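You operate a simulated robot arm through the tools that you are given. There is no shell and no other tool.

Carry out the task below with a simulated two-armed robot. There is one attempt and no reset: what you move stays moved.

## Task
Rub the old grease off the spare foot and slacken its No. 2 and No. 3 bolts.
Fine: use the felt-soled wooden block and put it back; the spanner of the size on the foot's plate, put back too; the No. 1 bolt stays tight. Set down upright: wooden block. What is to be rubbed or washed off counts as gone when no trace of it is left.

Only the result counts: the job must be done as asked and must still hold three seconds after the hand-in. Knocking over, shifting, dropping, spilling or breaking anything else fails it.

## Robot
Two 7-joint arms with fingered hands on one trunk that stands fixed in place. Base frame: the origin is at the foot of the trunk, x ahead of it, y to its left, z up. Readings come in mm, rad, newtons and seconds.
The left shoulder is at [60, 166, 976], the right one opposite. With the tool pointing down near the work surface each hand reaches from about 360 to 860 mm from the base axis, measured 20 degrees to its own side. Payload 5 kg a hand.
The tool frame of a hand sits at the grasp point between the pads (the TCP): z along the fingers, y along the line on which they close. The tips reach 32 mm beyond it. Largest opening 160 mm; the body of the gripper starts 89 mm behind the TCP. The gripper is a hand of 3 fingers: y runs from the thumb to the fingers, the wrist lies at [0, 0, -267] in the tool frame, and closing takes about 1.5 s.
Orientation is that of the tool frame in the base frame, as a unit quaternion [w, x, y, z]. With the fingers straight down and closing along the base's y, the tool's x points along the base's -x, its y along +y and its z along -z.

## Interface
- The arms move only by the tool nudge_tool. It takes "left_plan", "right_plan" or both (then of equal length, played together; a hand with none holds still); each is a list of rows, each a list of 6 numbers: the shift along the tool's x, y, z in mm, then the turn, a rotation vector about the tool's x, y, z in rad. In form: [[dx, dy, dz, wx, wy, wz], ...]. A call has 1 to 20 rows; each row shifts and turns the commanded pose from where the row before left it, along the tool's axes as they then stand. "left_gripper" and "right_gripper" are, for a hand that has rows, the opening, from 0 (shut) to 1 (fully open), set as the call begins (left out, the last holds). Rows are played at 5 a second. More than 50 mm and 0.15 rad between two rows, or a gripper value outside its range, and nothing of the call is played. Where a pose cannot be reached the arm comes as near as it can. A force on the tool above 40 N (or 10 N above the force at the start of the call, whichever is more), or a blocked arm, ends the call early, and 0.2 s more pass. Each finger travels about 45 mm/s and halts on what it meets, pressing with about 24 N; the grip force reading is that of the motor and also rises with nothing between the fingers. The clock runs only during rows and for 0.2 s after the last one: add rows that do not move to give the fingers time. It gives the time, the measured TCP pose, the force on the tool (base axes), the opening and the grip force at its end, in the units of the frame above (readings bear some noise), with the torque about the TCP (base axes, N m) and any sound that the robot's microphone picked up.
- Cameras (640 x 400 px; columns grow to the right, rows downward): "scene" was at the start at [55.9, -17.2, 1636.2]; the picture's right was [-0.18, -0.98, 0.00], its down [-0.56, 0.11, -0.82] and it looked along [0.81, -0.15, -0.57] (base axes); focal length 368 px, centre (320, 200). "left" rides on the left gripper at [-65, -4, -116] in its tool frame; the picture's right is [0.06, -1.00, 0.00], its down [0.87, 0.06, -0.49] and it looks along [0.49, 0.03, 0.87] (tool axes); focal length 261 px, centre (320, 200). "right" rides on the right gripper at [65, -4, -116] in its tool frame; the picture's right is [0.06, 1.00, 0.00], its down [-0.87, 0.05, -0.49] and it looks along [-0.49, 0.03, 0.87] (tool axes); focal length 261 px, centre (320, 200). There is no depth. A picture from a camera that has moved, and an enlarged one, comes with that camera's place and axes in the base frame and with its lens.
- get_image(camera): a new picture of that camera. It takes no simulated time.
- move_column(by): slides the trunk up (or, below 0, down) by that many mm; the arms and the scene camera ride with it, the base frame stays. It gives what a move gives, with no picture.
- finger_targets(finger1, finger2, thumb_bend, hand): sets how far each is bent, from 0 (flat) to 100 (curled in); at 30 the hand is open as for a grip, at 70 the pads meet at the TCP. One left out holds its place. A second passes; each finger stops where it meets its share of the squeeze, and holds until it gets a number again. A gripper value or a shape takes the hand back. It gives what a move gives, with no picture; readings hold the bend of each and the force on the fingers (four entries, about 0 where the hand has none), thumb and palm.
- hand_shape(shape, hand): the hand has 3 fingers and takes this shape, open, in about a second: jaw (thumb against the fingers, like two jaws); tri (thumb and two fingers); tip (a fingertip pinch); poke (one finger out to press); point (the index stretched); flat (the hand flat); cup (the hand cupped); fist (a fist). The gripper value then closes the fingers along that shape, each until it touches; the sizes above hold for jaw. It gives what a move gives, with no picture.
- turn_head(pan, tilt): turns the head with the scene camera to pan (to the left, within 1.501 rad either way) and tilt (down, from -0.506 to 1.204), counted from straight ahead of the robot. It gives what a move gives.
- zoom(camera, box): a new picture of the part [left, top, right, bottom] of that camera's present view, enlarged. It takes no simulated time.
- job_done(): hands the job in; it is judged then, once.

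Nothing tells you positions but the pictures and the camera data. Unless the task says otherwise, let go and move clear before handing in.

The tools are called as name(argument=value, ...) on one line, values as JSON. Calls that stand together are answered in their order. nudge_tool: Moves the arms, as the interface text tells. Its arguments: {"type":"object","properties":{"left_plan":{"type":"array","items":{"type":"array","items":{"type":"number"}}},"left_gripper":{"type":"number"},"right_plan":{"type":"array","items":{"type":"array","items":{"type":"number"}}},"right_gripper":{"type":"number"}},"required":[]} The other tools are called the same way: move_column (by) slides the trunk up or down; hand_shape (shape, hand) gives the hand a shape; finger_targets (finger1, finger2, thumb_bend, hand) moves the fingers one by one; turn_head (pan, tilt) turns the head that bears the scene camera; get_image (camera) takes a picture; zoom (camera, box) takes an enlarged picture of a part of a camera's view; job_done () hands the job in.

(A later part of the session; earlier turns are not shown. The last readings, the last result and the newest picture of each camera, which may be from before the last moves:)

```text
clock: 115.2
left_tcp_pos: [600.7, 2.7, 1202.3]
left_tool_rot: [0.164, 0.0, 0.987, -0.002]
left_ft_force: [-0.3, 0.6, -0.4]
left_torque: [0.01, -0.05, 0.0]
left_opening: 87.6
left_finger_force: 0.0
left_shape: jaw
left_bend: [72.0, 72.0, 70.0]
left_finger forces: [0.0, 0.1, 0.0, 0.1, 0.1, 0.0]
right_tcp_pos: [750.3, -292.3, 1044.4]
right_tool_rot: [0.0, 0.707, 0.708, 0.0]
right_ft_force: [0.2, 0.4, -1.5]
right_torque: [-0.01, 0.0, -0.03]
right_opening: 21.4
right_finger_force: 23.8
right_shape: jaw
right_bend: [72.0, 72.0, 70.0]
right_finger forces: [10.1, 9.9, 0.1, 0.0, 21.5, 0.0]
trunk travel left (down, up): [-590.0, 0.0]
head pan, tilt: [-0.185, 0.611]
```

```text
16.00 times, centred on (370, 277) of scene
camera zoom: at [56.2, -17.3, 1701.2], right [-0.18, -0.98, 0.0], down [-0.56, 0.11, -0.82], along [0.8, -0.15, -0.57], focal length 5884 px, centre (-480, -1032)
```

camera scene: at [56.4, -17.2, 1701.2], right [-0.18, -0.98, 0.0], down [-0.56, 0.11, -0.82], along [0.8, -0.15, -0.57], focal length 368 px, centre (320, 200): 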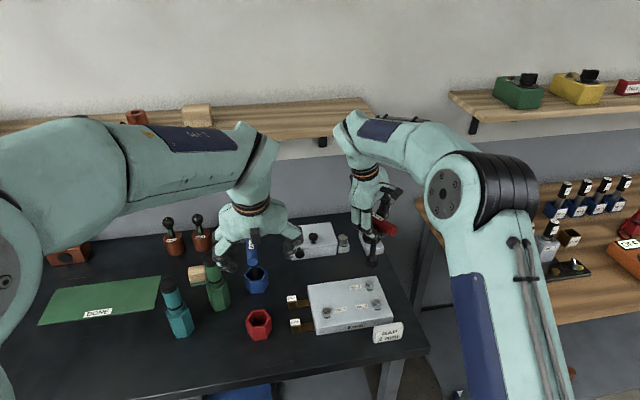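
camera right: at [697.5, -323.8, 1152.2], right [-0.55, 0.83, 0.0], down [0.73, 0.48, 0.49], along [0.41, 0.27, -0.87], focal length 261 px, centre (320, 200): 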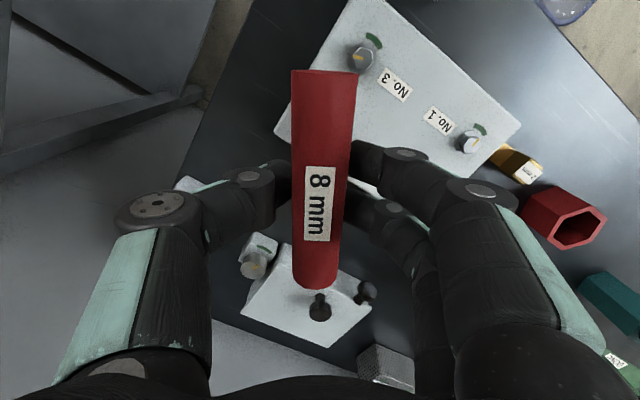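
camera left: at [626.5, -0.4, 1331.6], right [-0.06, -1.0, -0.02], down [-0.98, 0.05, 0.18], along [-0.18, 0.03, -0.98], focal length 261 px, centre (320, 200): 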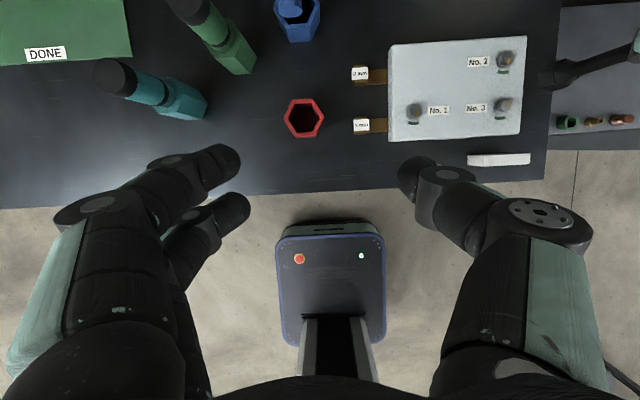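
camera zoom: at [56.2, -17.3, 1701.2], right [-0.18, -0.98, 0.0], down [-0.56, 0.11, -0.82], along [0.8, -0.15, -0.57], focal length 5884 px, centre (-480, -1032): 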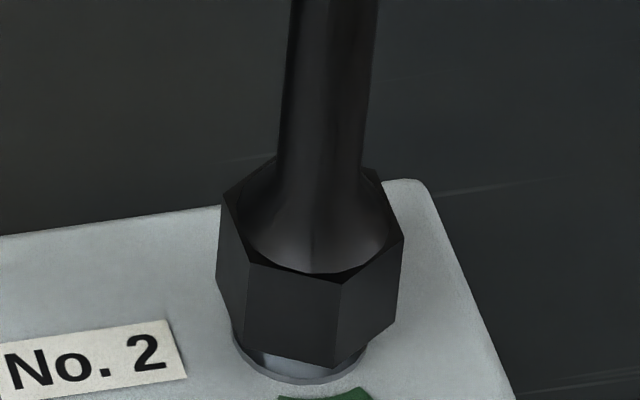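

nudge_tool(right_plan=[[0, 0, 2, 0, 0, 0], [0, 0, 2, 0, 0, 0], [0, 0, 0, 0, 0, 0]])

nudge_tool(right_plan=[[0, 0, 2, 0, 0, 0], [0, 0, 1.5, 0, 0, 0], [0, 0, 0, 0, 0, 0]])

zoom(camera="scene", box=[358, 268, 382, 286])

```text
clock: 116.0
left_tcp_pos: [601.8, 1.4, 1202.3]
left_tool_rot: [0.164, 0.0, 0.986, -0.001]
left_ft_force: [-0.3, -0.3, 0.0]
left_torque: [-0.02, 0.03, 0.0]
left_opening: 87.6
left_finger_force: 0.1
left_shape: jaw
left_bend: [72.0, 72.0, 70.0]
left_finger forces: [0.0, 0.0, 0.0, 0.0, 0.0, 0.0]
right_tcp_pos: [751.1, -293.3, 1040.3]
right_tool_rot: [0.0, 0.707, 0.708, -0.001]
right_ft_force: [-0.3, 0.1, -2.2]
right_torque: [-0.03, 0.05, 0.02]
right_opening: 21.5
right_finger_force: 23.9
right_shape: jaw
right_bend: [72.0, 72.0, 70.0]
right_finger forces: [10.0, 9.8, 0.0, 0.0, 21.4, 0.0]
trunk travel left (down, up): [-590.0, 0.0]
head pan, tilt: [-0.185, 0.611]
```

```text
clock: 116.8
left_tcp_pos: [601.0, 1.0, 1202.1]
left_tool_rot: [0.165, -0.001, 0.986, -0.001]
left_ft_force: [0.5, -0.1, 0.4]
left_torque: [0.03, 0.0, 0.0]
left_opening: 87.4
left_finger_force: 0.0
left_shape: jaw
left_bend: [72.0, 72.0, 70.0]
left_finger forces: [0.0, 0.1, 0.0, 0.1, 0.0, 0.0]
right_tcp_pos: [749.9, -291.1, 1037.7]
right_tool_rot: [0.001, 0.706, 0.708, -0.001]
right_ft_force: [0.2, 0.0, -2.8]
right_torque: [0.01, -0.01, 0.01]
right_opening: 21.5
right_finger_force: 24.1
right_shape: jaw
right_bend: [72.0, 72.0, 70.0]
right_finger forces: [10.1, 9.9, 0.1, 0.0, 21.4, 0.0]
trunk travel left (down, up): [-590.0, 0.0]
head pan, tilt: [-0.185, 0.611]
```

```text
16.00 times, centred on (370, 277) of scene
camera zoom: at [56.2, -17.3, 1701.2], right [-0.18, -0.98, 0.0], down [-0.56, 0.11, -0.82], along [0.8, -0.15, -0.57], focal length 5884 px, centre (-480, -1032)
```

zoom: 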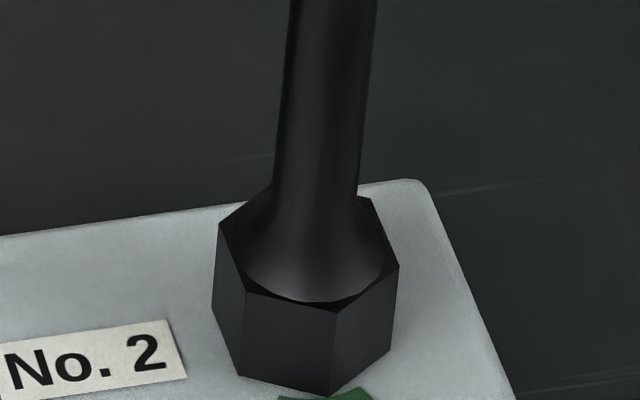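

Seated. I'll turn counter-clockwise with checks.

nudge_tool(right_plan=[[0, 0, 1, 0, 0, 0], [0, 0, 0, 0, 0, -0.07], [0, 0, 0, 0, 0, -0.07], [0, 0, 0, 0, 0, -0.07], [0, 0, 0, 0, 0, -0.07], [0, 0, 0, 0, 0, -0.07], [0, 0, 0, 0, 0, 0]])

nudge_tool(right_plan=[[0, 0, 0, 0, 0, -0.07], [0, 0, 0, 0, 0, -0.07], [0, 0, 0, 0, 0, -0.07], [0, 0, 0, 0, 0, -0.07], [0, 0, 0, 0, 0, -0.07], [0, 0, 0, 0, 0, 0]])

get_image(camera="right")

zoom(camera="scene", box=[340, 220, 420, 290])

```text
clock: 118.4
left_tcp_pos: [601.4, 1.8, 1202.1]
left_tool_rot: [0.164, -0.001, 0.986, -0.001]
left_ft_force: [-0.1, -0.1, 0.6]
left_torque: [0.02, -0.03, 0.06]
left_opening: 87.5
left_finger_force: 0.0
left_shape: jaw
left_bend: [72.0, 72.0, 70.0]
left_finger forces: [0.0, 0.0, 0.1, 0.1, 0.1, 0.1]
right_tcp_pos: [749.7, -291.6, 1035.3]
right_tool_rot: [0.0, 0.572, 0.82, 0.0]
right_ft_force: [-0.5, 0.7, -2.6]
right_torque: [0.0, 0.0, -0.51]
right_opening: 21.4
right_finger_force: 24.3
right_shape: jaw
right_bend: [72.0, 72.0, 70.0]
right_finger forces: [11.6, 10.7, 0.0, 0.1, 24.2, 0.0]
trunk travel left (down, up): [-590.0, 0.0]
head pan, tilt: [-0.185, 0.611]
```

```text
clock: 119.8
left_tcp_pos: [601.3, 3.1, 1202.7]
left_tool_rot: [0.164, 0.0, 0.986, -0.001]
left_ft_force: [0.3, -1.4, 0.0]
left_torque: [0.0, 0.0, -0.01]
left_opening: 87.7
left_finger_force: 0.0
left_shape: jaw
left_bend: [72.0, 72.0, 70.0]
left_finger forces: [0.0, 0.0, 0.0, 0.1, 0.1, 0.0]
right_tcp_pos: [750.4, -292.0, 1037.2]
right_tool_rot: [-0.001, 0.421, 0.907, -0.001]
right_ft_force: [0.4, 0.1, -2.8]
right_torque: [-0.02, 0.08, -0.65]
right_opening: 21.1
right_finger_force: 24.1
right_shape: jaw
right_bend: [72.0, 72.0, 70.0]
right_finger forces: [11.4, 11.1, 0.0, 0.0, 24.4, 0.0]
trunk travel left (down, up): [-590.0, 0.0]
head pan, tilt: [-0.185, 0.611]
```

```text
taken
camera right: at [705.3, -244.8, 1152.1], right [0.72, 0.69, 0.0], down [0.6, -0.63, 0.49], along [0.34, -0.36, -0.87], focal length 261 px, centre (320, 200)
```

right: 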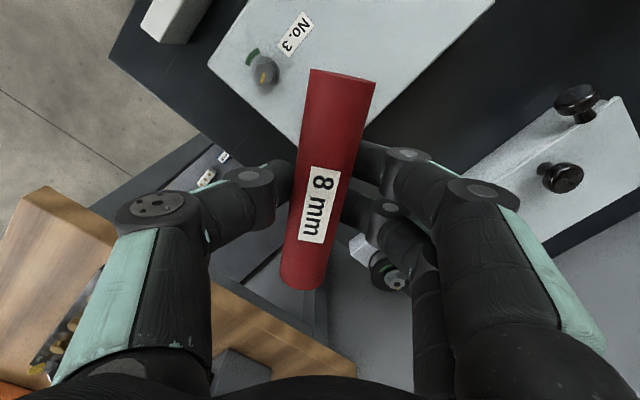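

```text
5.71 times, centred on (380, 255) of scene
camera zoom: at [56.2, -17.3, 1701.2], right [-0.18, -0.98, 0.0], down [-0.56, 0.11, -0.82], along [0.8, -0.15, -0.57], focal length 2102 px, centre (-23, -114)
```

zoom: 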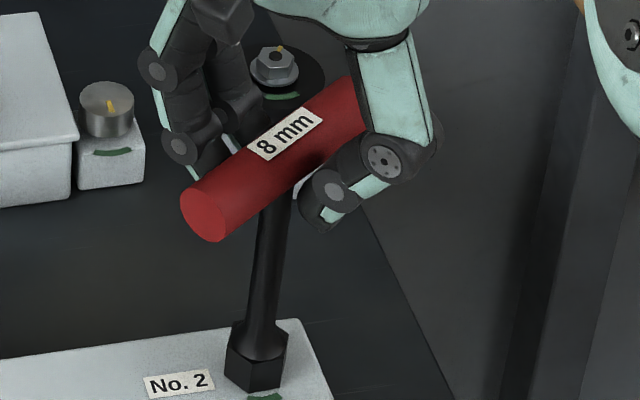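

nudge_tool(right_plan=[[0, 0, 0, 0, 0, -0.07], [0, 0, 0, 0, 0, -0.07], [0, 0, 0, 0, 0, -0.07], [0, 0, 0, 0, 0, -0.07], [0, 0, 0, 0, 0, -0.07], [0, 0, 0, 0, 0, -0.07], [0, 0, 0, 0, 0, 0]])

nudge_tool(right_plan=[[0, 0, 0, 0, 0, -0.07], [0, 0, 0, 0, 0, -0.07], [0, 0, 0, 0, 0, -0.07], [0, 0, 0, 0, 0, -0.07], [0, 0, 0, 0, 0, 0]])

get_image(camera="right")

zoom(camera="scene", box=[340, 220, 420, 290])

```text
clock: 121.4
left_tcp_pos: [602.7, 1.8, 1202.6]
left_tool_rot: [0.165, -0.001, 0.986, -0.001]
left_ft_force: [-0.5, 0.2, 0.7]
left_torque: [-0.04, 0.01, 0.01]
left_opening: 87.5
left_finger_force: 0.0
left_shape: jaw
left_bend: [72.0, 72.0, 70.0]
left_finger forces: [0.0, 0.1, 0.1, 0.0, 0.0, 0.0]
right_tcp_pos: [749.5, -292.2, 1036.4]
right_tool_rot: [0.0, 0.222, 0.975, -0.001]
right_ft_force: [0.2, -0.3, -2.4]
right_torque: [-0.11, 0.02, -0.43]
right_opening: 21.2
right_finger_force: 23.6
right_shape: jaw
right_bend: [72.0, 72.0, 70.0]
right_finger forces: [10.6, 10.9, 0.0, 0.0, 23.2, 0.0]
trunk travel left (down, up): [-590.0, 0.0]
head pan, tilt: [-0.185, 0.611]
```

```text
clock: 122.6
left_tcp_pos: [601.9, 3.7, 1202.9]
left_tool_rot: [0.164, -0.001, 0.986, 0.0]
left_ft_force: [-0.4, 0.4, 0.9]
left_torque: [0.0, -0.01, 0.0]
left_opening: 87.8
left_finger_force: 0.0
left_shape: jaw
left_bend: [72.0, 72.0, 70.0]
left_finger forces: [0.0, 0.0, 0.0, 0.0, 0.0, 0.0]
right_tcp_pos: [750.1, -291.9, 1035.2]
right_tool_rot: [-0.001, 0.084, 0.996, -0.002]
right_ft_force: [-0.7, -0.4, -3.1]
right_torque: [-0.11, 0.0, -0.03]
right_opening: 20.8
right_finger_force: 23.9
right_shape: jaw
right_bend: [72.0, 72.0, 71.0]
right_finger forces: [10.1, 10.4, 0.0, 0.0, 21.9, 0.1]
trunk travel left (down, up): [-590.0, 0.0]
head pan, tilt: [-0.185, 0.611]
```

```text
taken
camera right: at [685.6, -284.6, 1151.6], right [0.11, 0.99, 0.0], down [0.87, -0.09, 0.49], along [0.49, -0.05, -0.87], focal length 261 px, centre (320, 200)
```

right: 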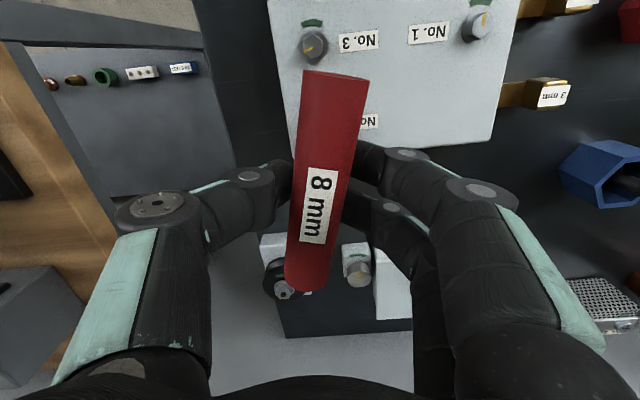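

```text
5.71 times, centred on (380, 255) of scene
camera zoom: at [56.3, -17.4, 1701.2], right [-0.18, -0.98, 0.0], down [-0.56, 0.11, -0.82], along [0.8, -0.15, -0.57], focal length 2102 px, centre (-23, -114)
```

zoom: 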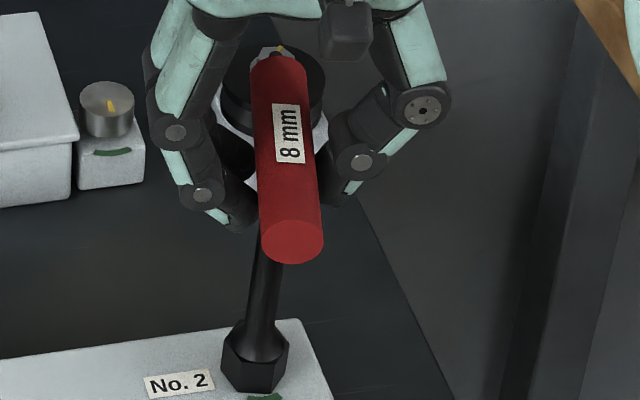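

The torque dropped away: No. 2 is loose. I'll turn it some more for margin.

nudge_tool(right_plan=[[0, 0, 0, 0, 0, -0.08], [0, 0, 0, 0, 0, -0.08], [0, 0, 0, 0, 0, -0.08], [0, 0, 0, 0, 0, -0.08], [0, 0, 0, 0, 0, -0.08], [0, 0, 0, 0, 0, -0.08], [0, 0, 0, 0, 0, -0.08], [0, 0, 0, 0, 0, 0]])

get_image(camera="right")

zoom(camera="scene", box=[340, 220, 420, 290])

```text
clock: 124.4
left_tcp_pos: [601.5, 2.8, 1202.5]
left_tool_rot: [0.164, -0.001, 0.986, -0.001]
left_ft_force: [0.0, 0.3, 0.0]
left_torque: [-0.01, 0.04, 0.02]
left_opening: 87.4
left_finger_force: 0.1
left_shape: jaw
left_bend: [72.0, 72.0, 70.0]
left_finger forces: [0.0, 0.0, 0.0, 0.0, 0.0, 0.0]
right_tcp_pos: [749.3, -292.4, 1036.5]
right_tool_rot: [-0.001, -0.194, 0.981, 0.0]
right_ft_force: [0.3, 0.4, -2.5]
right_torque: [-0.1, -0.1, -0.04]
right_opening: 21.1
right_finger_force: 23.8
right_shape: jaw
right_bend: [72.0, 72.0, 71.0]
right_finger forces: [10.5, 9.9, 0.0, 0.0, 21.6, 0.0]
trunk travel left (down, up): [-590.0, 0.0]
head pan, tilt: [-0.185, 0.611]
```

```text
taken
camera right: at [691.7, -320.0, 1151.8], right [-0.44, 0.9, 0.0], down [0.78, 0.38, 0.49], along [0.44, 0.21, -0.87], focal length 261 px, centre (320, 200)
```

right: 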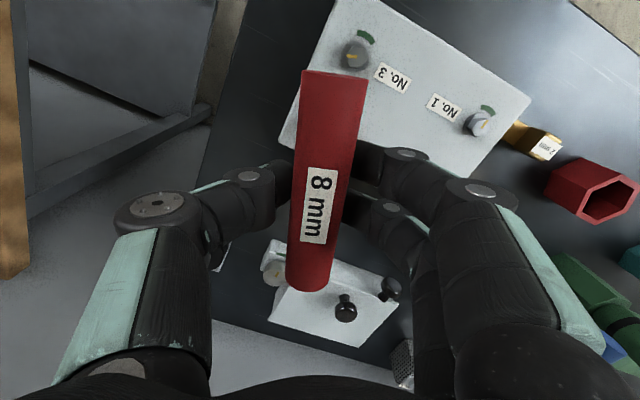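

```text
5.71 times, centred on (380, 255) of scene
camera zoom: at [56.3, -17.4, 1701.2], right [-0.18, -0.98, 0.0], down [-0.56, 0.11, -0.82], along [0.8, -0.15, -0.57], focal length 2102 px, centre (-23, -114)
```

zoom: 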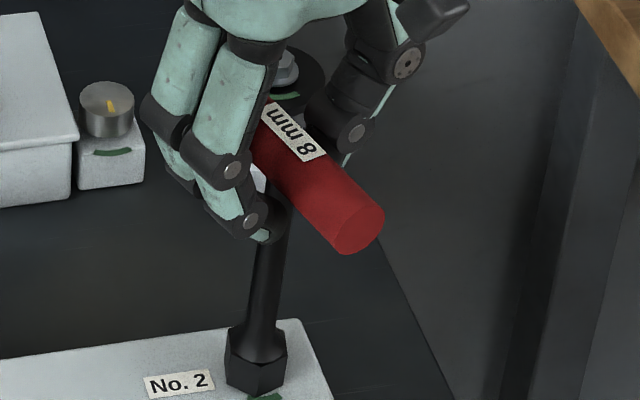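

No. 2 has turned about 109°. I'll open and take a square grip again before lifting, so the spanner stays straight.

nudge_tool(right_plan=[[0, 0, 0, 0, 0, 0], [0, 0, 0, 0, 0, 0], [0, 0, 0, 0, 0, 0], [0, 0, 0, 0, 0, 0], [0, 0, 0, 0, 0, 0.045], [0, 0, 0, 0, 0, 0]], right_gripper=0.45)

get_image(camera="right")

zoom(camera="scene", box=[340, 220, 420, 290])

```text
clock: 125.8
left_tcp_pos: [600.9, 2.9, 1200.7]
left_tool_rot: [0.164, -0.002, 0.986, 0.001]
left_ft_force: [0.7, 0.5, 1.0]
left_torque: [-0.01, 0.01, -0.02]
left_opening: 87.6
left_finger_force: 0.1
left_shape: jaw
left_bend: [72.0, 72.0, 70.0]
left_finger forces: [0.0, 0.1, 0.1, 0.0, 0.1, 0.0]
right_tcp_pos: [749.7, -291.1, 1036.1]
right_tool_rot: [-0.001, -0.17, 0.985, 0.0]
right_ft_force: [-0.2, -0.4, -0.3]
right_torque: [-0.03, 0.02, 0.01]
right_opening: 71.2
right_finger_force: 0.0
right_shape: jaw
right_bend: [73.0, 73.0, 70.0]
right_finger forces: [0.0, 0.0, 0.0, 0.2, 0.0, 0.1]
trunk travel left (down, up): [-590.0, 0.0]
head pan, tilt: [-0.185, 0.611]
```

```text
taken
camera right: at [690.2, -317.1, 1151.8], right [-0.4, 0.92, 0.0], down [0.8, 0.35, 0.49], along [0.45, 0.19, -0.87], focal length 261 px, centre (320, 200)
```

right: 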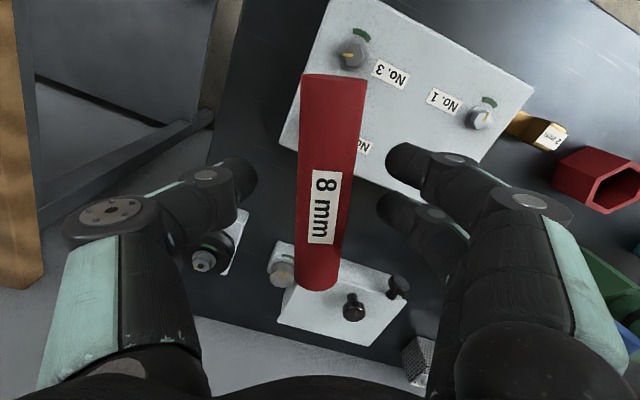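

```text
5.71 times, centred on (380, 255) of scene
camera zoom: at [56.0, -17.3, 1701.2], right [-0.18, -0.98, 0.0], down [-0.56, 0.11, -0.82], along [0.81, -0.15, -0.57], focal length 2102 px, centre (-23, -114)
```

zoom: 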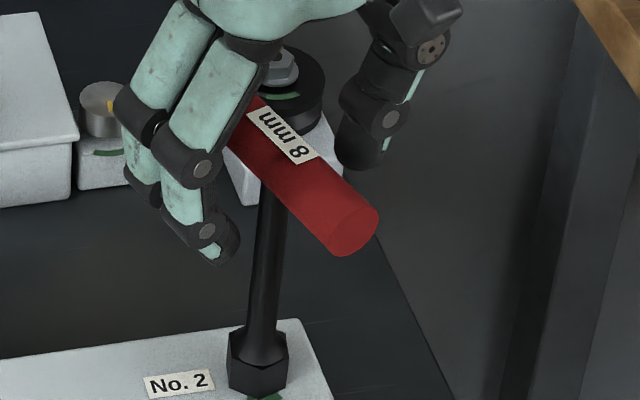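

nudge_tool(right_plan=[[0, 1.9, 0, 0, 0, 0.01], [0, 0, 0, 0, 0, 0]])

nudge_tool(right_plan=[[0, 0, 0, 0, 0, 0], [0, 0, 0, 0, 0, 0], [0, 0, 0, 0, 0, 0], [0, 0, 0, 0, 0, 0], [0, 0, 0, 0, 0, 0], [0, 0, 0, 0, 0, 0], [0, 0, 0, 0, 0, 0], [0, 0, 0, 0, 0, 0]], right_gripper=0)

get_image(camera="right")

```text
clock: 126.4
left_tcp_pos: [601.4, 1.4, 1201.8]
left_tool_rot: [0.165, -0.001, 0.986, -0.001]
left_ft_force: [-0.3, -0.4, -0.1]
left_torque: [-0.01, 0.0, 0.05]
left_opening: 87.6
left_finger_force: 0.1
left_shape: jaw
left_bend: [72.0, 72.0, 70.0]
left_finger forces: [0.0, 0.1, 0.0, 0.0, 0.0, 0.0]
right_tcp_pos: [748.4, -290.5, 1036.3]
right_tool_rot: [-0.001, -0.167, 0.986, 0.0]
right_ft_force: [0.0, 0.7, 0.7]
right_torque: [0.03, 0.01, 0.02]
right_opening: 71.2
right_finger_force: 0.1
right_shape: jaw
right_bend: [73.0, 73.0, 70.0]
right_finger forces: [0.1, 0.1, 0.1, 0.1, 0.0, 0.0]
trunk travel left (down, up): [-590.0, 0.0]
head pan, tilt: [-0.185, 0.611]
```

```text
clock: 128.2
left_tcp_pos: [602.2, 1.8, 1201.5]
left_tool_rot: [0.164, -0.001, 0.986, -0.001]
left_ft_force: [0.1, -0.5, -0.4]
left_torque: [0.01, -0.04, 0.02]
left_opening: 87.5
left_finger_force: 0.1
left_shape: jaw
left_bend: [72.0, 72.0, 70.0]
left_finger forces: [0.0, 0.0, 0.0, 0.0, 0.1, 0.1]
right_tcp_pos: [748.5, -289.8, 1036.8]
right_tool_rot: [-0.001, -0.166, 0.986, 0.0]
right_ft_force: [0.4, -0.2, 0.3]
right_torque: [-0.02, -0.03, 0.01]
right_opening: 21.6
right_finger_force: 24.0
right_shape: jaw
right_bend: [72.0, 72.0, 70.0]
right_finger forces: [10.0, 9.8, 0.1, 0.0, 21.4, 0.1]
trunk travel left (down, up): [-590.0, 0.0]
head pan, tilt: [-0.185, 0.611]
```

```text
taken
camera right: at [689.6, -315.1, 1151.8], right [-0.39, 0.92, 0.0], down [0.8, 0.34, 0.49], along [0.45, 0.19, -0.87], focal length 261 px, centre (320, 200)
```

right: 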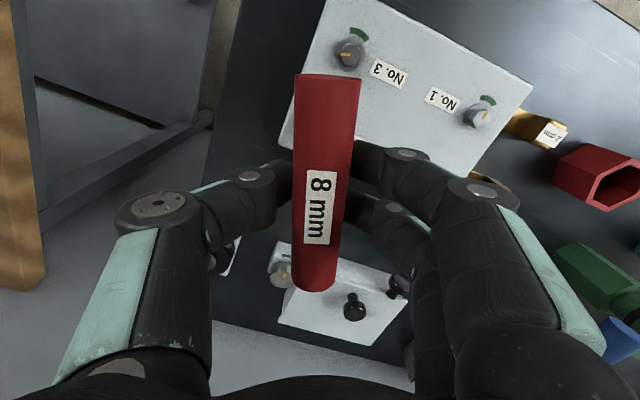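

nudge_tool(right_plan=[[0, 0, -3, 0, 0, 0], [0, 0, -7, 0, 0, 0], [0, 0, -10, 0, 0, 0], [0, 0, -20, 0, 0, 0], [0, 0, -20, 0, 0, 0], [0, 0, -20, 0, 0, 0], [0, 0, -15, 0, 0, 0], [0, 0, 0, 0, 0, 0]])

zoom(camera="scene", box=[340, 210, 420, 310])

zoom(camera="left", box=[380, 20, 540, 150])

```text
clock: 130.0
left_tcp_pos: [601.8, 2.5, 1202.1]
left_tool_rot: [0.165, -0.001, 0.986, -0.001]
left_ft_force: [0.2, -1.1, -0.9]
left_torque: [-0.01, -0.01, -0.01]
left_opening: 87.4
left_finger_force: 0.0
left_shape: jaw
left_bend: [72.0, 72.0, 70.0]
left_finger forces: [0.0, 0.0, 0.0, 0.0, 0.0, 0.0]
right_tcp_pos: [749.3, -289.5, 1130.6]
right_tool_rot: [-0.001, -0.168, 0.986, 0.0]
right_ft_force: [-0.2, 0.5, -2.6]
right_torque: [-0.04, 0.01, -0.01]
right_opening: 21.5
right_finger_force: 23.8
right_shape: jaw
right_bend: [72.0, 72.0, 70.0]
right_finger forces: [9.7, 9.6, 0.1, 0.0, 21.5, 0.0]
trunk travel left (down, up): [-590.0, 0.0]
head pan, tilt: [-0.185, 0.611]
```

```text
4.00 times, centred on (380, 260) of scene
camera zoom: at [56.4, -17.4, 1701.2], right [-0.18, -0.98, 0.0], down [-0.56, 0.11, -0.82], along [0.8, -0.15, -0.57], focal length 1471 px, centre (80, -40)
```

zoom: 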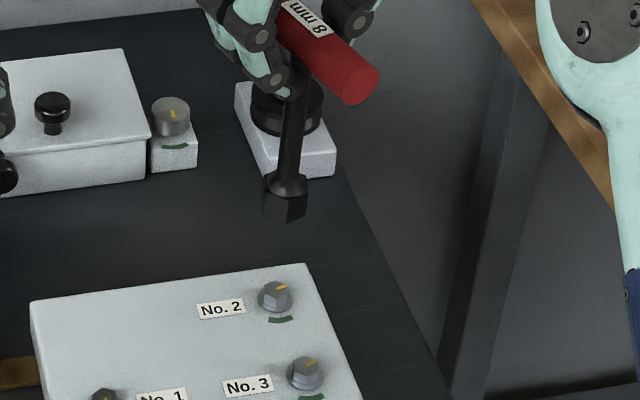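

```text
3.08 times, centred on (460, 85) of left
camera zoom: at [626.4, -0.5, 1331.6], right [-0.06, -1.0, -0.02], down [-0.98, 0.05, 0.18], along [-0.18, 0.03, -0.98], focal length 802 px, centre (-111, 554)
```

zoom: 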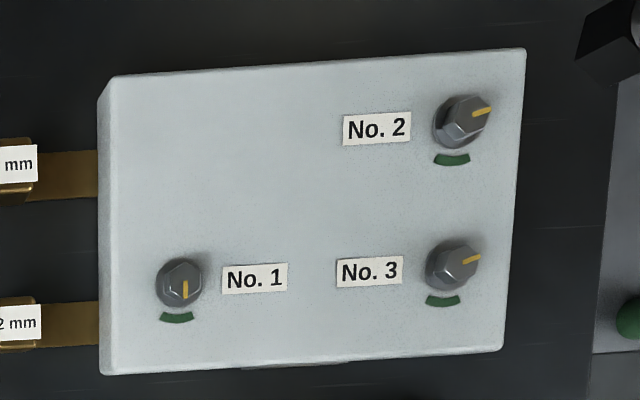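

Both bolts are loose, No. 1 is untouched, and the spanner hangs straight. I'll move the left arm clear to its viewing spot and turn the right hand so the handle lies along x for the return.

nudge_tool(left_plan=[[1.2, 40, -17.7, 0, 0, 0], [1.2, 40, -17.7, 0, 0, 0], [1.2, 40, -17.7, 0, 0, 0], [1.2, 40, -17.7, 0, 0, 0], [1.2, 40, -17.7, 0, 0, 0], [1.2, 40, -17.7, 0, 0, 0], [0, 30, 0, 0, 0, 0], [0, 0, 0, 0, 0, 0]])

nudge_tool(right_plan=[[0, 0, -15, 0, 0, 0], [0, 0, 0, 0, 0, 0.112], [0, 0, 0, 0, 0, 0.112], [0, 0, 0, 0, 0, 0.112], [0, 0, 0, 0, 0, 0]])

get_image(camera="right")

get_image(camera="scene")

```text
clock: 131.8
left_tcp_pos: [558.5, 271.8, 1299.1]
left_tool_rot: [0.164, -0.001, 0.986, -0.001]
left_ft_force: [-0.4, -0.4, 1.0]
left_torque: [-0.03, -0.01, 0.0]
left_opening: 87.9
left_finger_force: 0.0
left_shape: jaw
left_bend: [72.0, 72.0, 70.0]
left_finger forces: [0.1, 0.0, 0.0, 0.0, 0.1, 0.0]
right_tcp_pos: [749.1, -289.6, 1130.4]
right_tool_rot: [-0.001, -0.166, 0.986, 0.0]
right_ft_force: [-0.3, 0.1, -2.9]
right_torque: [0.0, 0.06, 0.0]
right_opening: 21.5
right_finger_force: 23.7
right_shape: jaw
right_bend: [72.0, 72.0, 70.0]
right_finger forces: [9.6, 9.8, 0.0, 0.0, 21.3, 0.0]
trunk travel left (down, up): [-590.0, 0.0]
head pan, tilt: [-0.185, 0.611]
```

```text
clock: 133.0
left_tcp_pos: [559.7, 272.0, 1299.6]
left_tool_rot: [0.164, -0.001, 0.986, 0.0]
left_ft_force: [0.4, -0.1, 0.8]
left_torque: [0.03, 0.03, 0.0]
left_opening: 87.5
left_finger_force: 0.2
left_shape: jaw
left_bend: [72.0, 72.0, 70.0]
left_finger forces: [0.1, 0.0, 0.1, 0.0, 0.0, 0.1]
right_tcp_pos: [749.1, -288.5, 1146.3]
right_tool_rot: [-0.001, 0.001, 1.0, -0.001]
right_ft_force: [-0.5, -0.2, -1.6]
right_torque: [0.03, 0.04, 0.04]
right_opening: 21.4
right_finger_force: 23.8
right_shape: jaw
right_bend: [72.0, 72.0, 70.0]
right_finger forces: [9.6, 9.6, 0.0, 0.1, 21.3, 0.0]
trunk travel left (down, up): [-590.0, 0.0]
head pan, tilt: [-0.185, 0.611]
```

```text
taken
camera right: at [684.9, -293.2, 1261.8], right [-0.06, 1.0, 0.0], down [0.87, 0.05, 0.49], along [0.49, 0.03, -0.87], focal length 261 px, centre (320, 200)
```

right: 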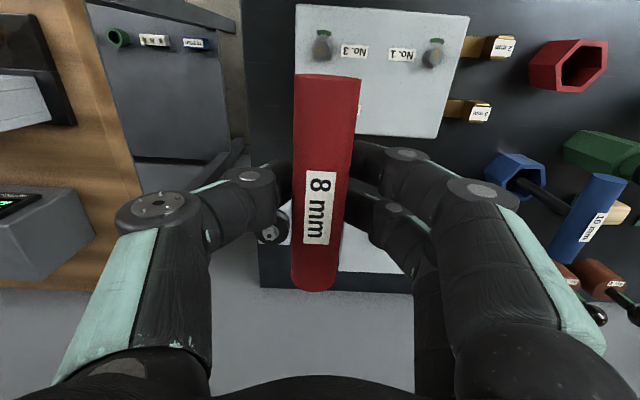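

```text
taken
camera scene: at [56.1, -17.2, 1701.2], right [-0.18, -0.98, 0.0], down [-0.56, 0.11, -0.82], along [0.8, -0.15, -0.57], focal length 368 px, centre (320, 200)
```

scene: 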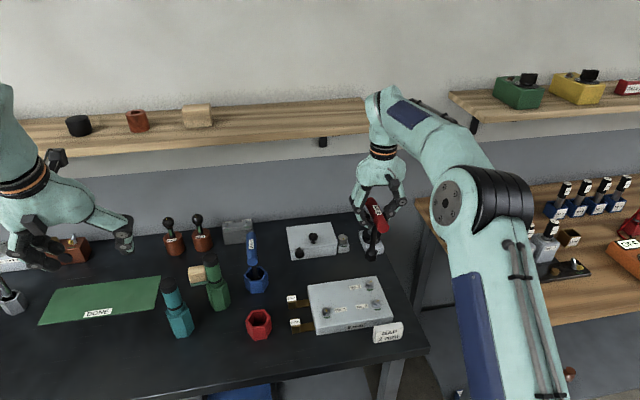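

nudge_tool(right_plan=[[34.5, 0, 0, 0, 0, 0], [34.5, 0, 0, 0, 0, 0], [0, 39.8, 0, 0, 0, 0], [0, 39.8, 0, 0, 0, 0], [0, 39.8, 0, 0, 0, 0], [0, 39.8, 0, 0, 0, 0], [0, 39.8, 0, 0, 0, 0], [0, 39.8, 0, 0, 0, 0], [0, 39.8, 0, 0, 0, 0], [0, 39.8, 0, 0, 0, 0], [0, 0, 0, 0, 0, 0]])

zoom(camera="scene", box=[220, 220, 300, 350])

get_image(camera="left")

get_image(camera="right")

```text
clock: 135.4
left_tcp_pos: [559.7, 270.9, 1300.0]
left_tool_rot: [0.164, -0.002, 0.986, 0.0]
left_ft_force: [0.7, 0.8, -0.6]
left_torque: [0.02, -0.01, 0.02]
left_opening: 87.4
left_finger_force: 0.0
left_shape: jaw
left_bend: [72.0, 72.0, 70.0]
left_finger forces: [0.0, 0.0, 0.0, 0.1, 0.0, 0.0]
right_tcp_pos: [680.1, 27.1, 1147.3]
right_tool_rot: [0.0, 0.0, 1.0, 0.0]
right_ft_force: [-0.4, 0.7, -2.7]
right_torque: [0.04, -0.01, 0.01]
right_opening: 21.1
right_finger_force: 24.1
right_shape: jaw
right_bend: [72.0, 72.0, 70.0]
right_finger forces: [9.6, 9.7, 0.0, 0.1, 21.5, 0.0]
trunk travel left (down, up): [-590.0, 0.0]
head pan, tilt: [-0.185, 0.611]
```

```text
3.08 times, centred on (260, 285) of scene
camera zoom: at [56.0, -18.2, 1701.2], right [-0.19, -0.98, 0.0], down [-0.56, 0.11, -0.82], along [0.8, -0.15, -0.57], focal length 1132 px, centre (505, -62)
```

zoom: 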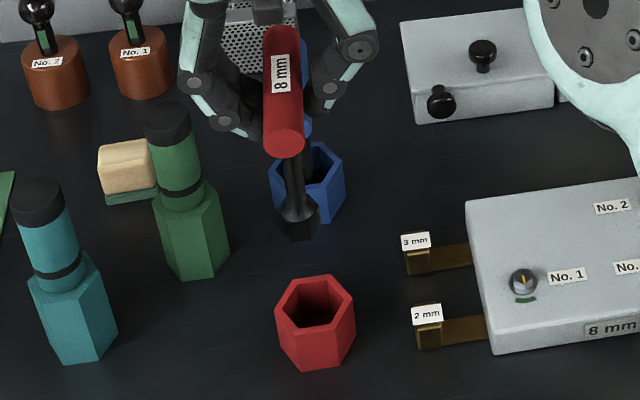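

```text
taken
camera left: at [583.9, 267.8, 1428.8], right [-0.06, -1.0, -0.02], down [-0.98, 0.05, 0.18], along [-0.18, 0.03, -0.98], focal length 261 px, centre (320, 200)
```

left: 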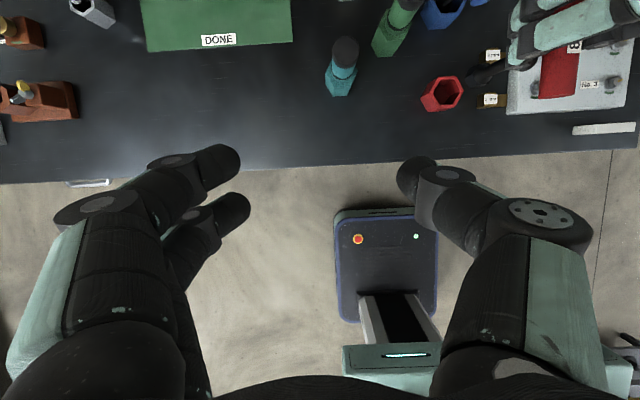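

```text
taken
camera right: at [616.2, 24.6, 1262.6], right [-0.06, 1.0, 0.0], down [0.87, 0.05, 0.49], along [0.49, 0.03, -0.87], focal length 261 px, centre (320, 200)
```

right: 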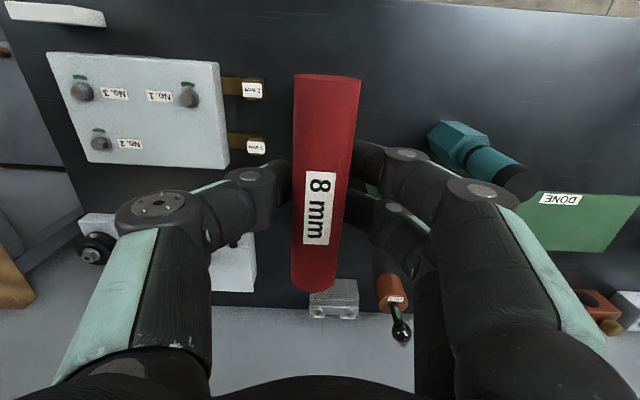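

zoom(camera="scene", box=[234, 285, 274, 319])

zoom(camera="scene", box=[234, 260, 274, 294])

zoom(camera="left", box=[410, 50, 510, 120])

```text
11.76 times, centred on (254, 302) of scene
camera zoom: at [56.0, -18.2, 1701.2], right [-0.19, -0.98, 0.0], down [-0.56, 0.11, -0.82], along [0.8, -0.15, -0.57], focal length 4327 px, centre (1096, -1000)
```

zoom: 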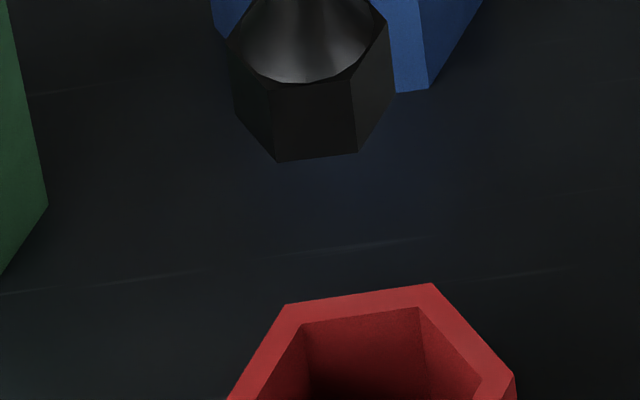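

```text
11.76 times, centred on (254, 277) of scene
camera zoom: at [56.0, -18.2, 1701.2], right [-0.19, -0.98, 0.0], down [-0.56, 0.11, -0.82], along [0.8, -0.15, -0.57], focal length 4327 px, centre (1096, -706)
```

zoom: 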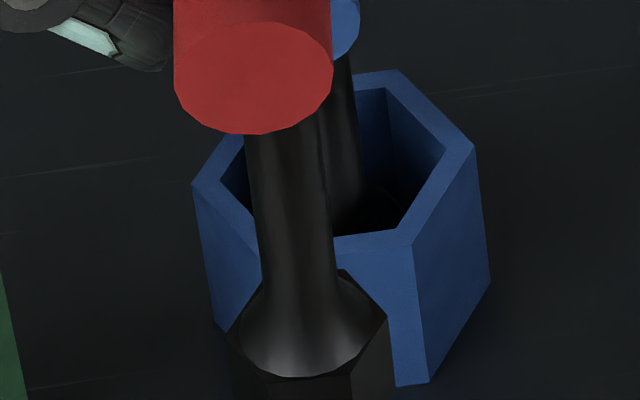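

```text
5.71 times, centred on (460, 85) of left
camera zoom: at [583.9, 267.8, 1428.8], right [-0.06, -1.0, -0.02], down [-0.98, 0.05, 0.18], along [-0.18, 0.03, -0.98], focal length 1489 px, centre (-480, 857)
```

zoom: 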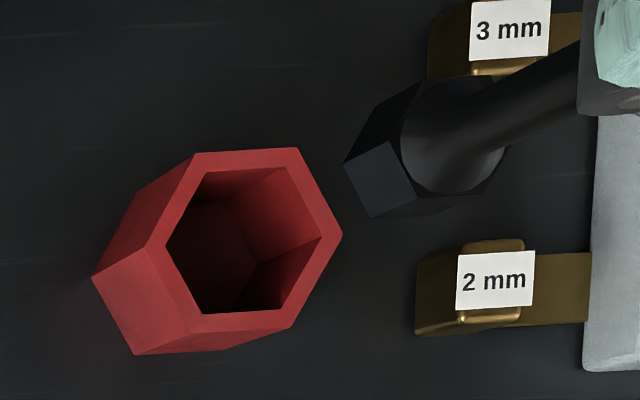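

zoom(camera="scene", box=[238, 298, 282, 336])

zoom(camera="scene", box=[240, 274, 268, 294])

zoom(camera="left", box=[465, 55, 505, 95])

```text
10.53 times, centred on (260, 317) of scene
camera zoom: at [56.0, -18.2, 1701.2], right [-0.19, -0.98, 0.0], down [-0.56, 0.11, -0.82], along [0.8, -0.15, -0.57], focal length 3871 px, centre (952, -1032)
```

zoom: 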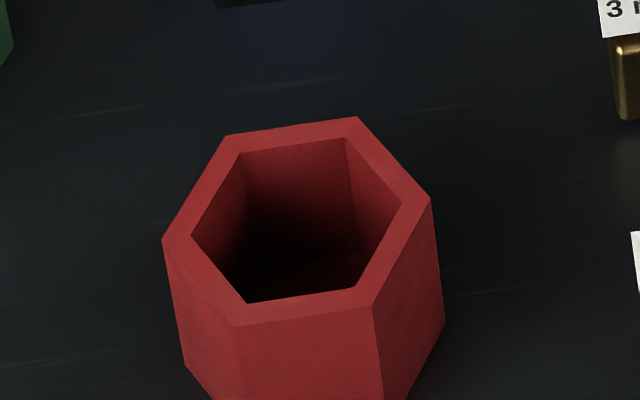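

```text
16.00 times, centred on (254, 284) of scene
camera zoom: at [56.0, -18.2, 1701.2], right [-0.19, -0.98, 0.0], down [-0.56, 0.11, -0.82], along [0.8, -0.15, -0.57], focal length 5884 px, centre (1376, -1144)
```

zoom: 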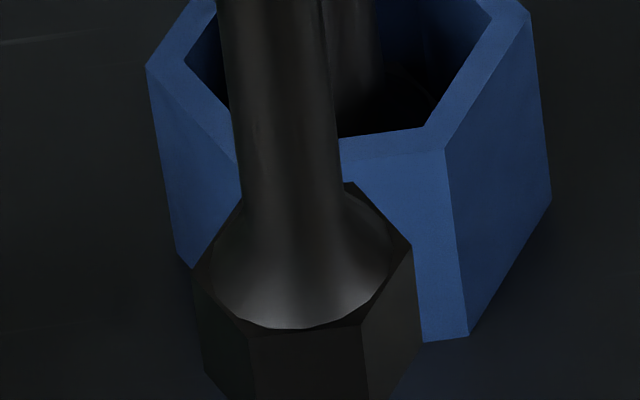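

```text
10.00 times, centred on (485, 75) of left
camera zoom: at [583.9, 267.8, 1428.8], right [-0.06, -1.0, -0.02], down [-0.98, 0.05, 0.18], along [-0.18, 0.03, -0.98], focal length 2606 px, centre (-1330, 1450)
```

zoom: 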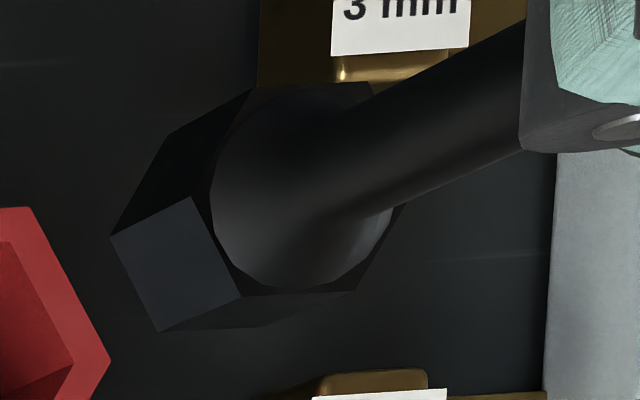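

The socket is within about 1 mm of the holder's centre. I'll lower toward the rim and recheck.

nudge_tool(right_plan=[[-0.5, -1.0, 0, 0, 0, 0], [0, 0, 20, 0, 0, 0], [0, 0, 20, 0, 0, 0], [0, 0, 20, 0, 0, 0], [0, 0, 20, 0, 0, 0], [0, 0, 0, 0, 0, 0]])

zoom(camera="scene", box=[230, 270, 290, 340])

zoom(camera="left", box=[410, 50, 510, 120])

```text
clock: 136.8
left_tcp_pos: [558.4, 272.9, 1298.9]
left_tool_rot: [0.165, -0.001, 0.986, -0.001]
left_ft_force: [-0.2, -0.5, -0.2]
left_torque: [0.04, 0.01, 0.03]
left_opening: 87.7
left_finger_force: 0.0
left_shape: jaw
left_bend: [72.0, 72.0, 70.0]
left_finger forces: [0.0, 0.1, 0.0, 0.1, 0.0, 0.1]
right_tcp_pos: [680.9, 26.1, 1066.4]
right_tool_rot: [-0.001, 0.001, 1.0, -0.001]
right_ft_force: [-0.1, -0.5, -2.2]
right_torque: [0.02, -0.04, -0.01]
right_opening: 21.4
right_finger_force: 24.1
right_shape: jaw
right_bend: [72.0, 72.0, 70.0]
right_finger forces: [9.5, 9.4, 0.0, 0.0, 21.5, 0.0]
trunk travel left (down, up): [-590.0, 0.0]
head pan, tilt: [-0.185, 0.611]
```

```text
5.71 times, centred on (260, 305) of scene
camera zoom: at [55.9, -17.0, 1701.2], right [-0.18, -0.98, 0.0], down [-0.56, 0.11, -0.82], along [0.81, -0.15, -0.57], focal length 2102 px, centre (663, -400)
```

zoom: 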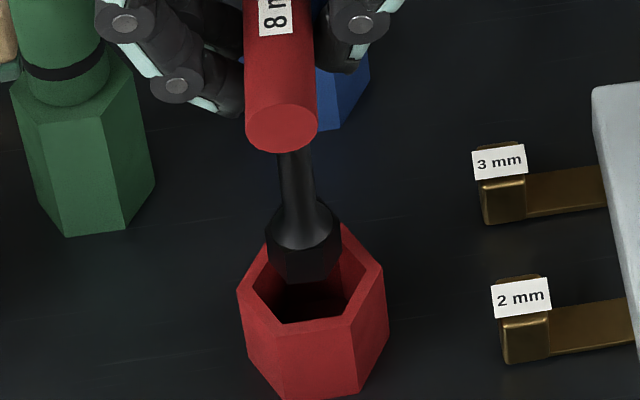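

```text
5.71 times, centred on (460, 85) of left
camera zoom: at [583.7, 269.1, 1428.6], right [-0.06, -1.0, -0.02], down [-0.98, 0.05, 0.18], along [-0.18, 0.03, -0.98], focal length 1489 px, centre (-480, 857)
```

zoom: 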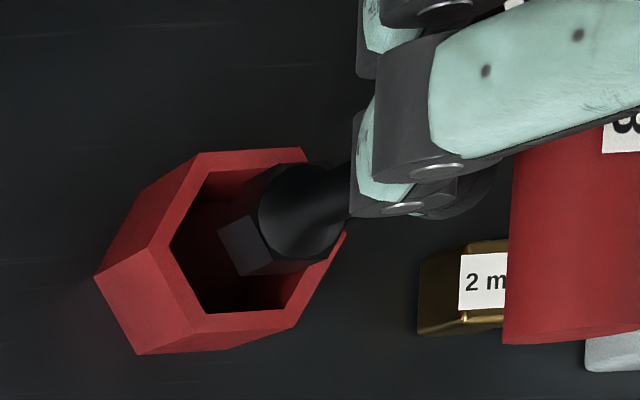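

nudge_tool(right_plan=[[0, 0, 10, 0, 0, 0], [0, 0, 10, 0, 0, 0], [0, 0, 10, 0, 0, 0], [0, 0, 10, 0, 0, 0], [0, 0, 5, 0, 0, 0], [0, 0, 0, 0, 0, 0]])

zoom(camera="scene", box=[230, 270, 290, 340])

zoom(camera="left", box=[410, 50, 510, 120])

```text
clock: 138.2
left_tcp_pos: [559.1, 271.6, 1299.0]
left_tool_rot: [0.164, -0.001, 0.986, 0.0]
left_ft_force: [-0.9, 0.2, 0.7]
left_torque: [-0.01, -0.02, 0.0]
left_opening: 87.9
left_finger_force: 0.1
left_shape: jaw
left_bend: [72.0, 72.0, 70.0]
left_finger forces: [0.0, 0.0, 0.1, 0.1, 0.0, 0.0]
right_tcp_pos: [681.0, 26.7, 1020.7]
right_tool_rot: [-0.002, 0.001, 1.0, -0.001]
right_ft_force: [-0.1, -0.3, -2.6]
right_torque: [0.01, -0.02, 0.01]
right_opening: 21.1
right_finger_force: 24.0
right_shape: jaw
right_bend: [72.0, 72.0, 70.0]
right_finger forces: [9.4, 9.4, 0.0, 0.1, 21.2, 0.0]
trunk travel left (down, up): [-590.0, 0.0]
head pan, tilt: [-0.185, 0.611]
```

```text
5.71 times, centred on (260, 305) of scene
camera zoom: at [56.2, -17.0, 1701.2], right [-0.18, -0.98, 0.0], down [-0.56, 0.11, -0.82], along [0.8, -0.15, -0.57], focal length 2102 px, centre (663, -400)
```

zoom: 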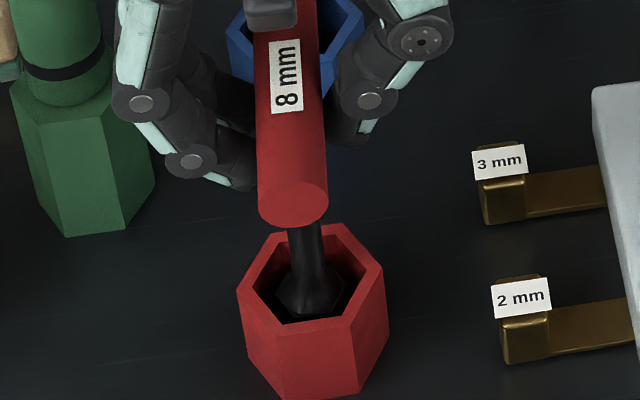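

```text
5.71 times, centred on (460, 85) of left
camera zoom: at [583.9, 269.2, 1428.5], right [-0.06, -1.0, -0.02], down [-0.98, 0.05, 0.18], along [-0.18, 0.03, -0.98], focal length 1489 px, centre (-480, 857)
```

zoom: 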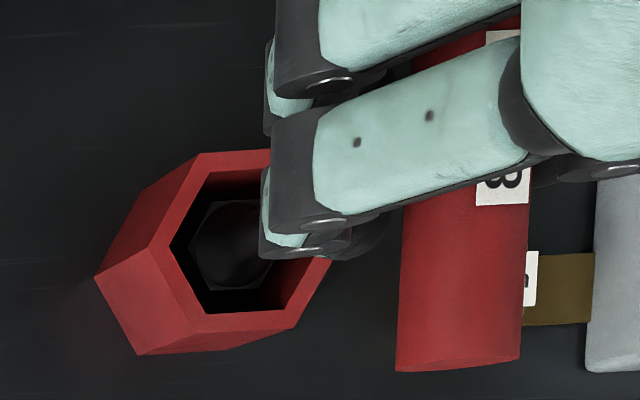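

nudge_tool(right_plan=[[0, 0, 3, 0, 0, 0], [0, 0, 3, 0, 0, 0], [0, 0, 2, 0, 0, 0], [0, 0, 0, 0, 0, 0]])

nudge_tool(right_plan=[[0, 0, 1.5, 0, 0, 0], [0, 0, 1, 0, 0, 0], [0, 0, 0, 0, 0, 0]])

nudge_tool(right_plan=[[0, 0, 1.5, 0, 0, 0], [0, 0, 0, 0, 0, 0]])

```text
clock: 139.2
left_tcp_pos: [559.3, 271.1, 1299.3]
left_tool_rot: [0.164, -0.001, 0.986, -0.001]
left_ft_force: [0.5, -1.4, 0.8]
left_torque: [0.02, 0.02, 0.0]
left_opening: 87.7
left_finger_force: 0.0
left_shape: jaw
left_bend: [72.0, 72.0, 70.0]
left_finger forces: [0.0, 0.1, 0.0, 0.0, 0.0, 0.1]
right_tcp_pos: [680.5, 27.5, 1012.6]
right_tool_rot: [-0.002, 0.001, 1.0, -0.001]
right_ft_force: [0.4, 0.1, -3.0]
right_torque: [-0.01, 0.03, 0.01]
right_opening: 21.2
right_finger_force: 23.3
right_shape: jaw
right_bend: [72.0, 72.0, 70.0]
right_finger forces: [9.4, 9.4, 0.0, 0.0, 21.4, 0.0]
trunk travel left (down, up): [-590.0, 0.0]
head pan, tilt: [-0.185, 0.611]
```

```text
clock: 140.0
left_tcp_pos: [559.0, 271.7, 1298.4]
left_tool_rot: [0.165, -0.001, 0.986, -0.001]
left_ft_force: [-1.2, -0.8, -0.2]
left_torque: [0.0, 0.03, 0.0]
left_opening: 87.5
left_finger_force: 0.0
left_shape: jaw
left_bend: [72.0, 72.0, 70.0]
left_finger forces: [0.0, 0.0, 0.0, 0.0, 0.0, 0.0]
right_tcp_pos: [681.4, 28.1, 1010.6]
right_tool_rot: [0.0, 0.0, 1.0, -0.001]
right_ft_force: [0.0, 0.4, -3.1]
right_torque: [0.01, -0.01, -0.01]
right_opening: 21.3
right_finger_force: 23.8
right_shape: jaw
right_bend: [72.0, 72.0, 70.0]
right_finger forces: [9.4, 9.4, 0.1, 0.0, 21.3, 0.1]
trunk travel left (down, up): [-590.0, 0.0]
head pan, tilt: [-0.185, 0.611]
```

```text
clock: 140.6
left_tcp_pos: [558.3, 271.9, 1299.0]
left_tool_rot: [0.164, -0.001, 0.987, -0.002]
left_ft_force: [-0.1, 0.3, -0.9]
left_torque: [-0.01, 0.0, 0.0]
left_opening: 88.0
left_finger_force: 0.0
left_shape: jaw
left_bend: [72.0, 72.0, 70.0]
left_finger forces: [0.0, 0.1, 0.0, 0.1, 0.0, 0.0]
right_tcp_pos: [681.1, 27.4, 1007.7]
right_tool_rot: [-0.001, 0.001, 1.0, -0.001]
right_ft_force: [0.4, 0.1, -2.8]
right_torque: [0.03, 0.01, -0.04]
right_opening: 21.1
right_finger_force: 23.9
right_shape: jaw
right_bend: [72.0, 72.0, 70.0]
right_finger forces: [9.3, 9.4, 0.0, 0.0, 21.3, 0.0]
trunk travel left (down, up): [-590.0, 0.0]
head pan, tilt: [-0.185, 0.611]
```

nudge_tool(right_plan=[[0, 0, 1, 0, 0, 0], [0, 0, 0, 0, 0, 0]])

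nudge_tool(right_plan=[[0, 0, 1, 0, 0, 0], [0, 0, 0, 0, 0, 0]])

nudge_tool(right_plan=[[0, 0, 1, 0, 0, 0], [0, 0, 0, 0, 0, 0]])

```text
clock: 141.2
left_tcp_pos: [559.2, 272.5, 1298.8]
left_tool_rot: [0.164, -0.001, 0.986, -0.002]
left_ft_force: [0.0, 0.1, 0.9]
left_torque: [0.0, 0.01, 0.03]
left_opening: 88.1
left_finger_force: 0.1
left_shape: jaw
left_bend: [72.0, 72.0, 70.0]
left_finger forces: [0.0, 0.0, 0.1, 0.0, 0.1, 0.0]
right_tcp_pos: [681.9, 28.0, 1007.7]
right_tool_rot: [-0.001, 0.001, 1.0, -0.001]
right_ft_force: [-0.7, -0.8, -2.6]
right_torque: [-0.01, 0.0, 0.01]
right_opening: 20.9
right_finger_force: 24.3
right_shape: jaw
right_bend: [72.0, 72.0, 70.0]
right_finger forces: [9.2, 9.5, 0.0, 0.0, 21.4, 0.1]
trunk travel left (down, up): [-590.0, 0.0]
head pan, tilt: [-0.185, 0.611]
```

```text
clock: 141.8
left_tcp_pos: [558.1, 272.8, 1297.4]
left_tool_rot: [0.164, -0.001, 0.986, 0.0]
left_ft_force: [0.1, -0.2, 0.0]
left_torque: [0.0, 0.01, 0.04]
left_opening: 87.6
left_finger_force: 0.2
left_shape: jaw
left_bend: [72.0, 72.0, 70.0]
left_finger forces: [0.0, 0.0, 0.0, 0.1, 0.0, 0.0]
right_tcp_pos: [681.8, 27.1, 1006.3]
right_tool_rot: [-0.001, 0.001, 1.0, -0.001]
right_ft_force: [0.2, -0.4, -2.6]
right_torque: [-0.02, 0.04, -0.02]
right_opening: 21.0
right_finger_force: 24.0
right_shape: jaw
right_bend: [72.0, 72.0, 70.0]
right_finger forces: [9.3, 9.4, 0.0, 0.0, 21.3, 0.0]
trunk travel left (down, up): [-590.0, 0.0]
head pan, tilt: [-0.185, 0.611]
```

```text
clock: 142.4
left_tcp_pos: [559.1, 271.4, 1298.9]
left_tool_rot: [0.164, -0.001, 0.986, 0.0]
left_ft_force: [0.4, 0.0, 0.3]
left_torque: [-0.03, -0.03, 0.0]
left_opening: 87.7
left_finger_force: 0.0
left_shape: jaw
left_bend: [72.0, 72.0, 70.0]
left_finger forces: [0.0, 0.0, 0.1, 0.0, 0.0, 0.0]
right_tcp_pos: [680.5, 27.0, 1005.6]
right_tool_rot: [-0.001, 0.001, 1.0, -0.001]
right_ft_force: [0.1, 0.2, -3.1]
right_torque: [0.01, 0.0, -0.02]
right_opening: 21.3
right_finger_force: 24.1
right_shape: jaw
right_bend: [72.0, 72.0, 70.0]
right_finger forces: [9.3, 9.4, 0.1, 0.0, 21.3, 0.0]
trunk travel left (down, up): [-590.0, 0.0]
head pan, tilt: [-0.185, 0.611]
```

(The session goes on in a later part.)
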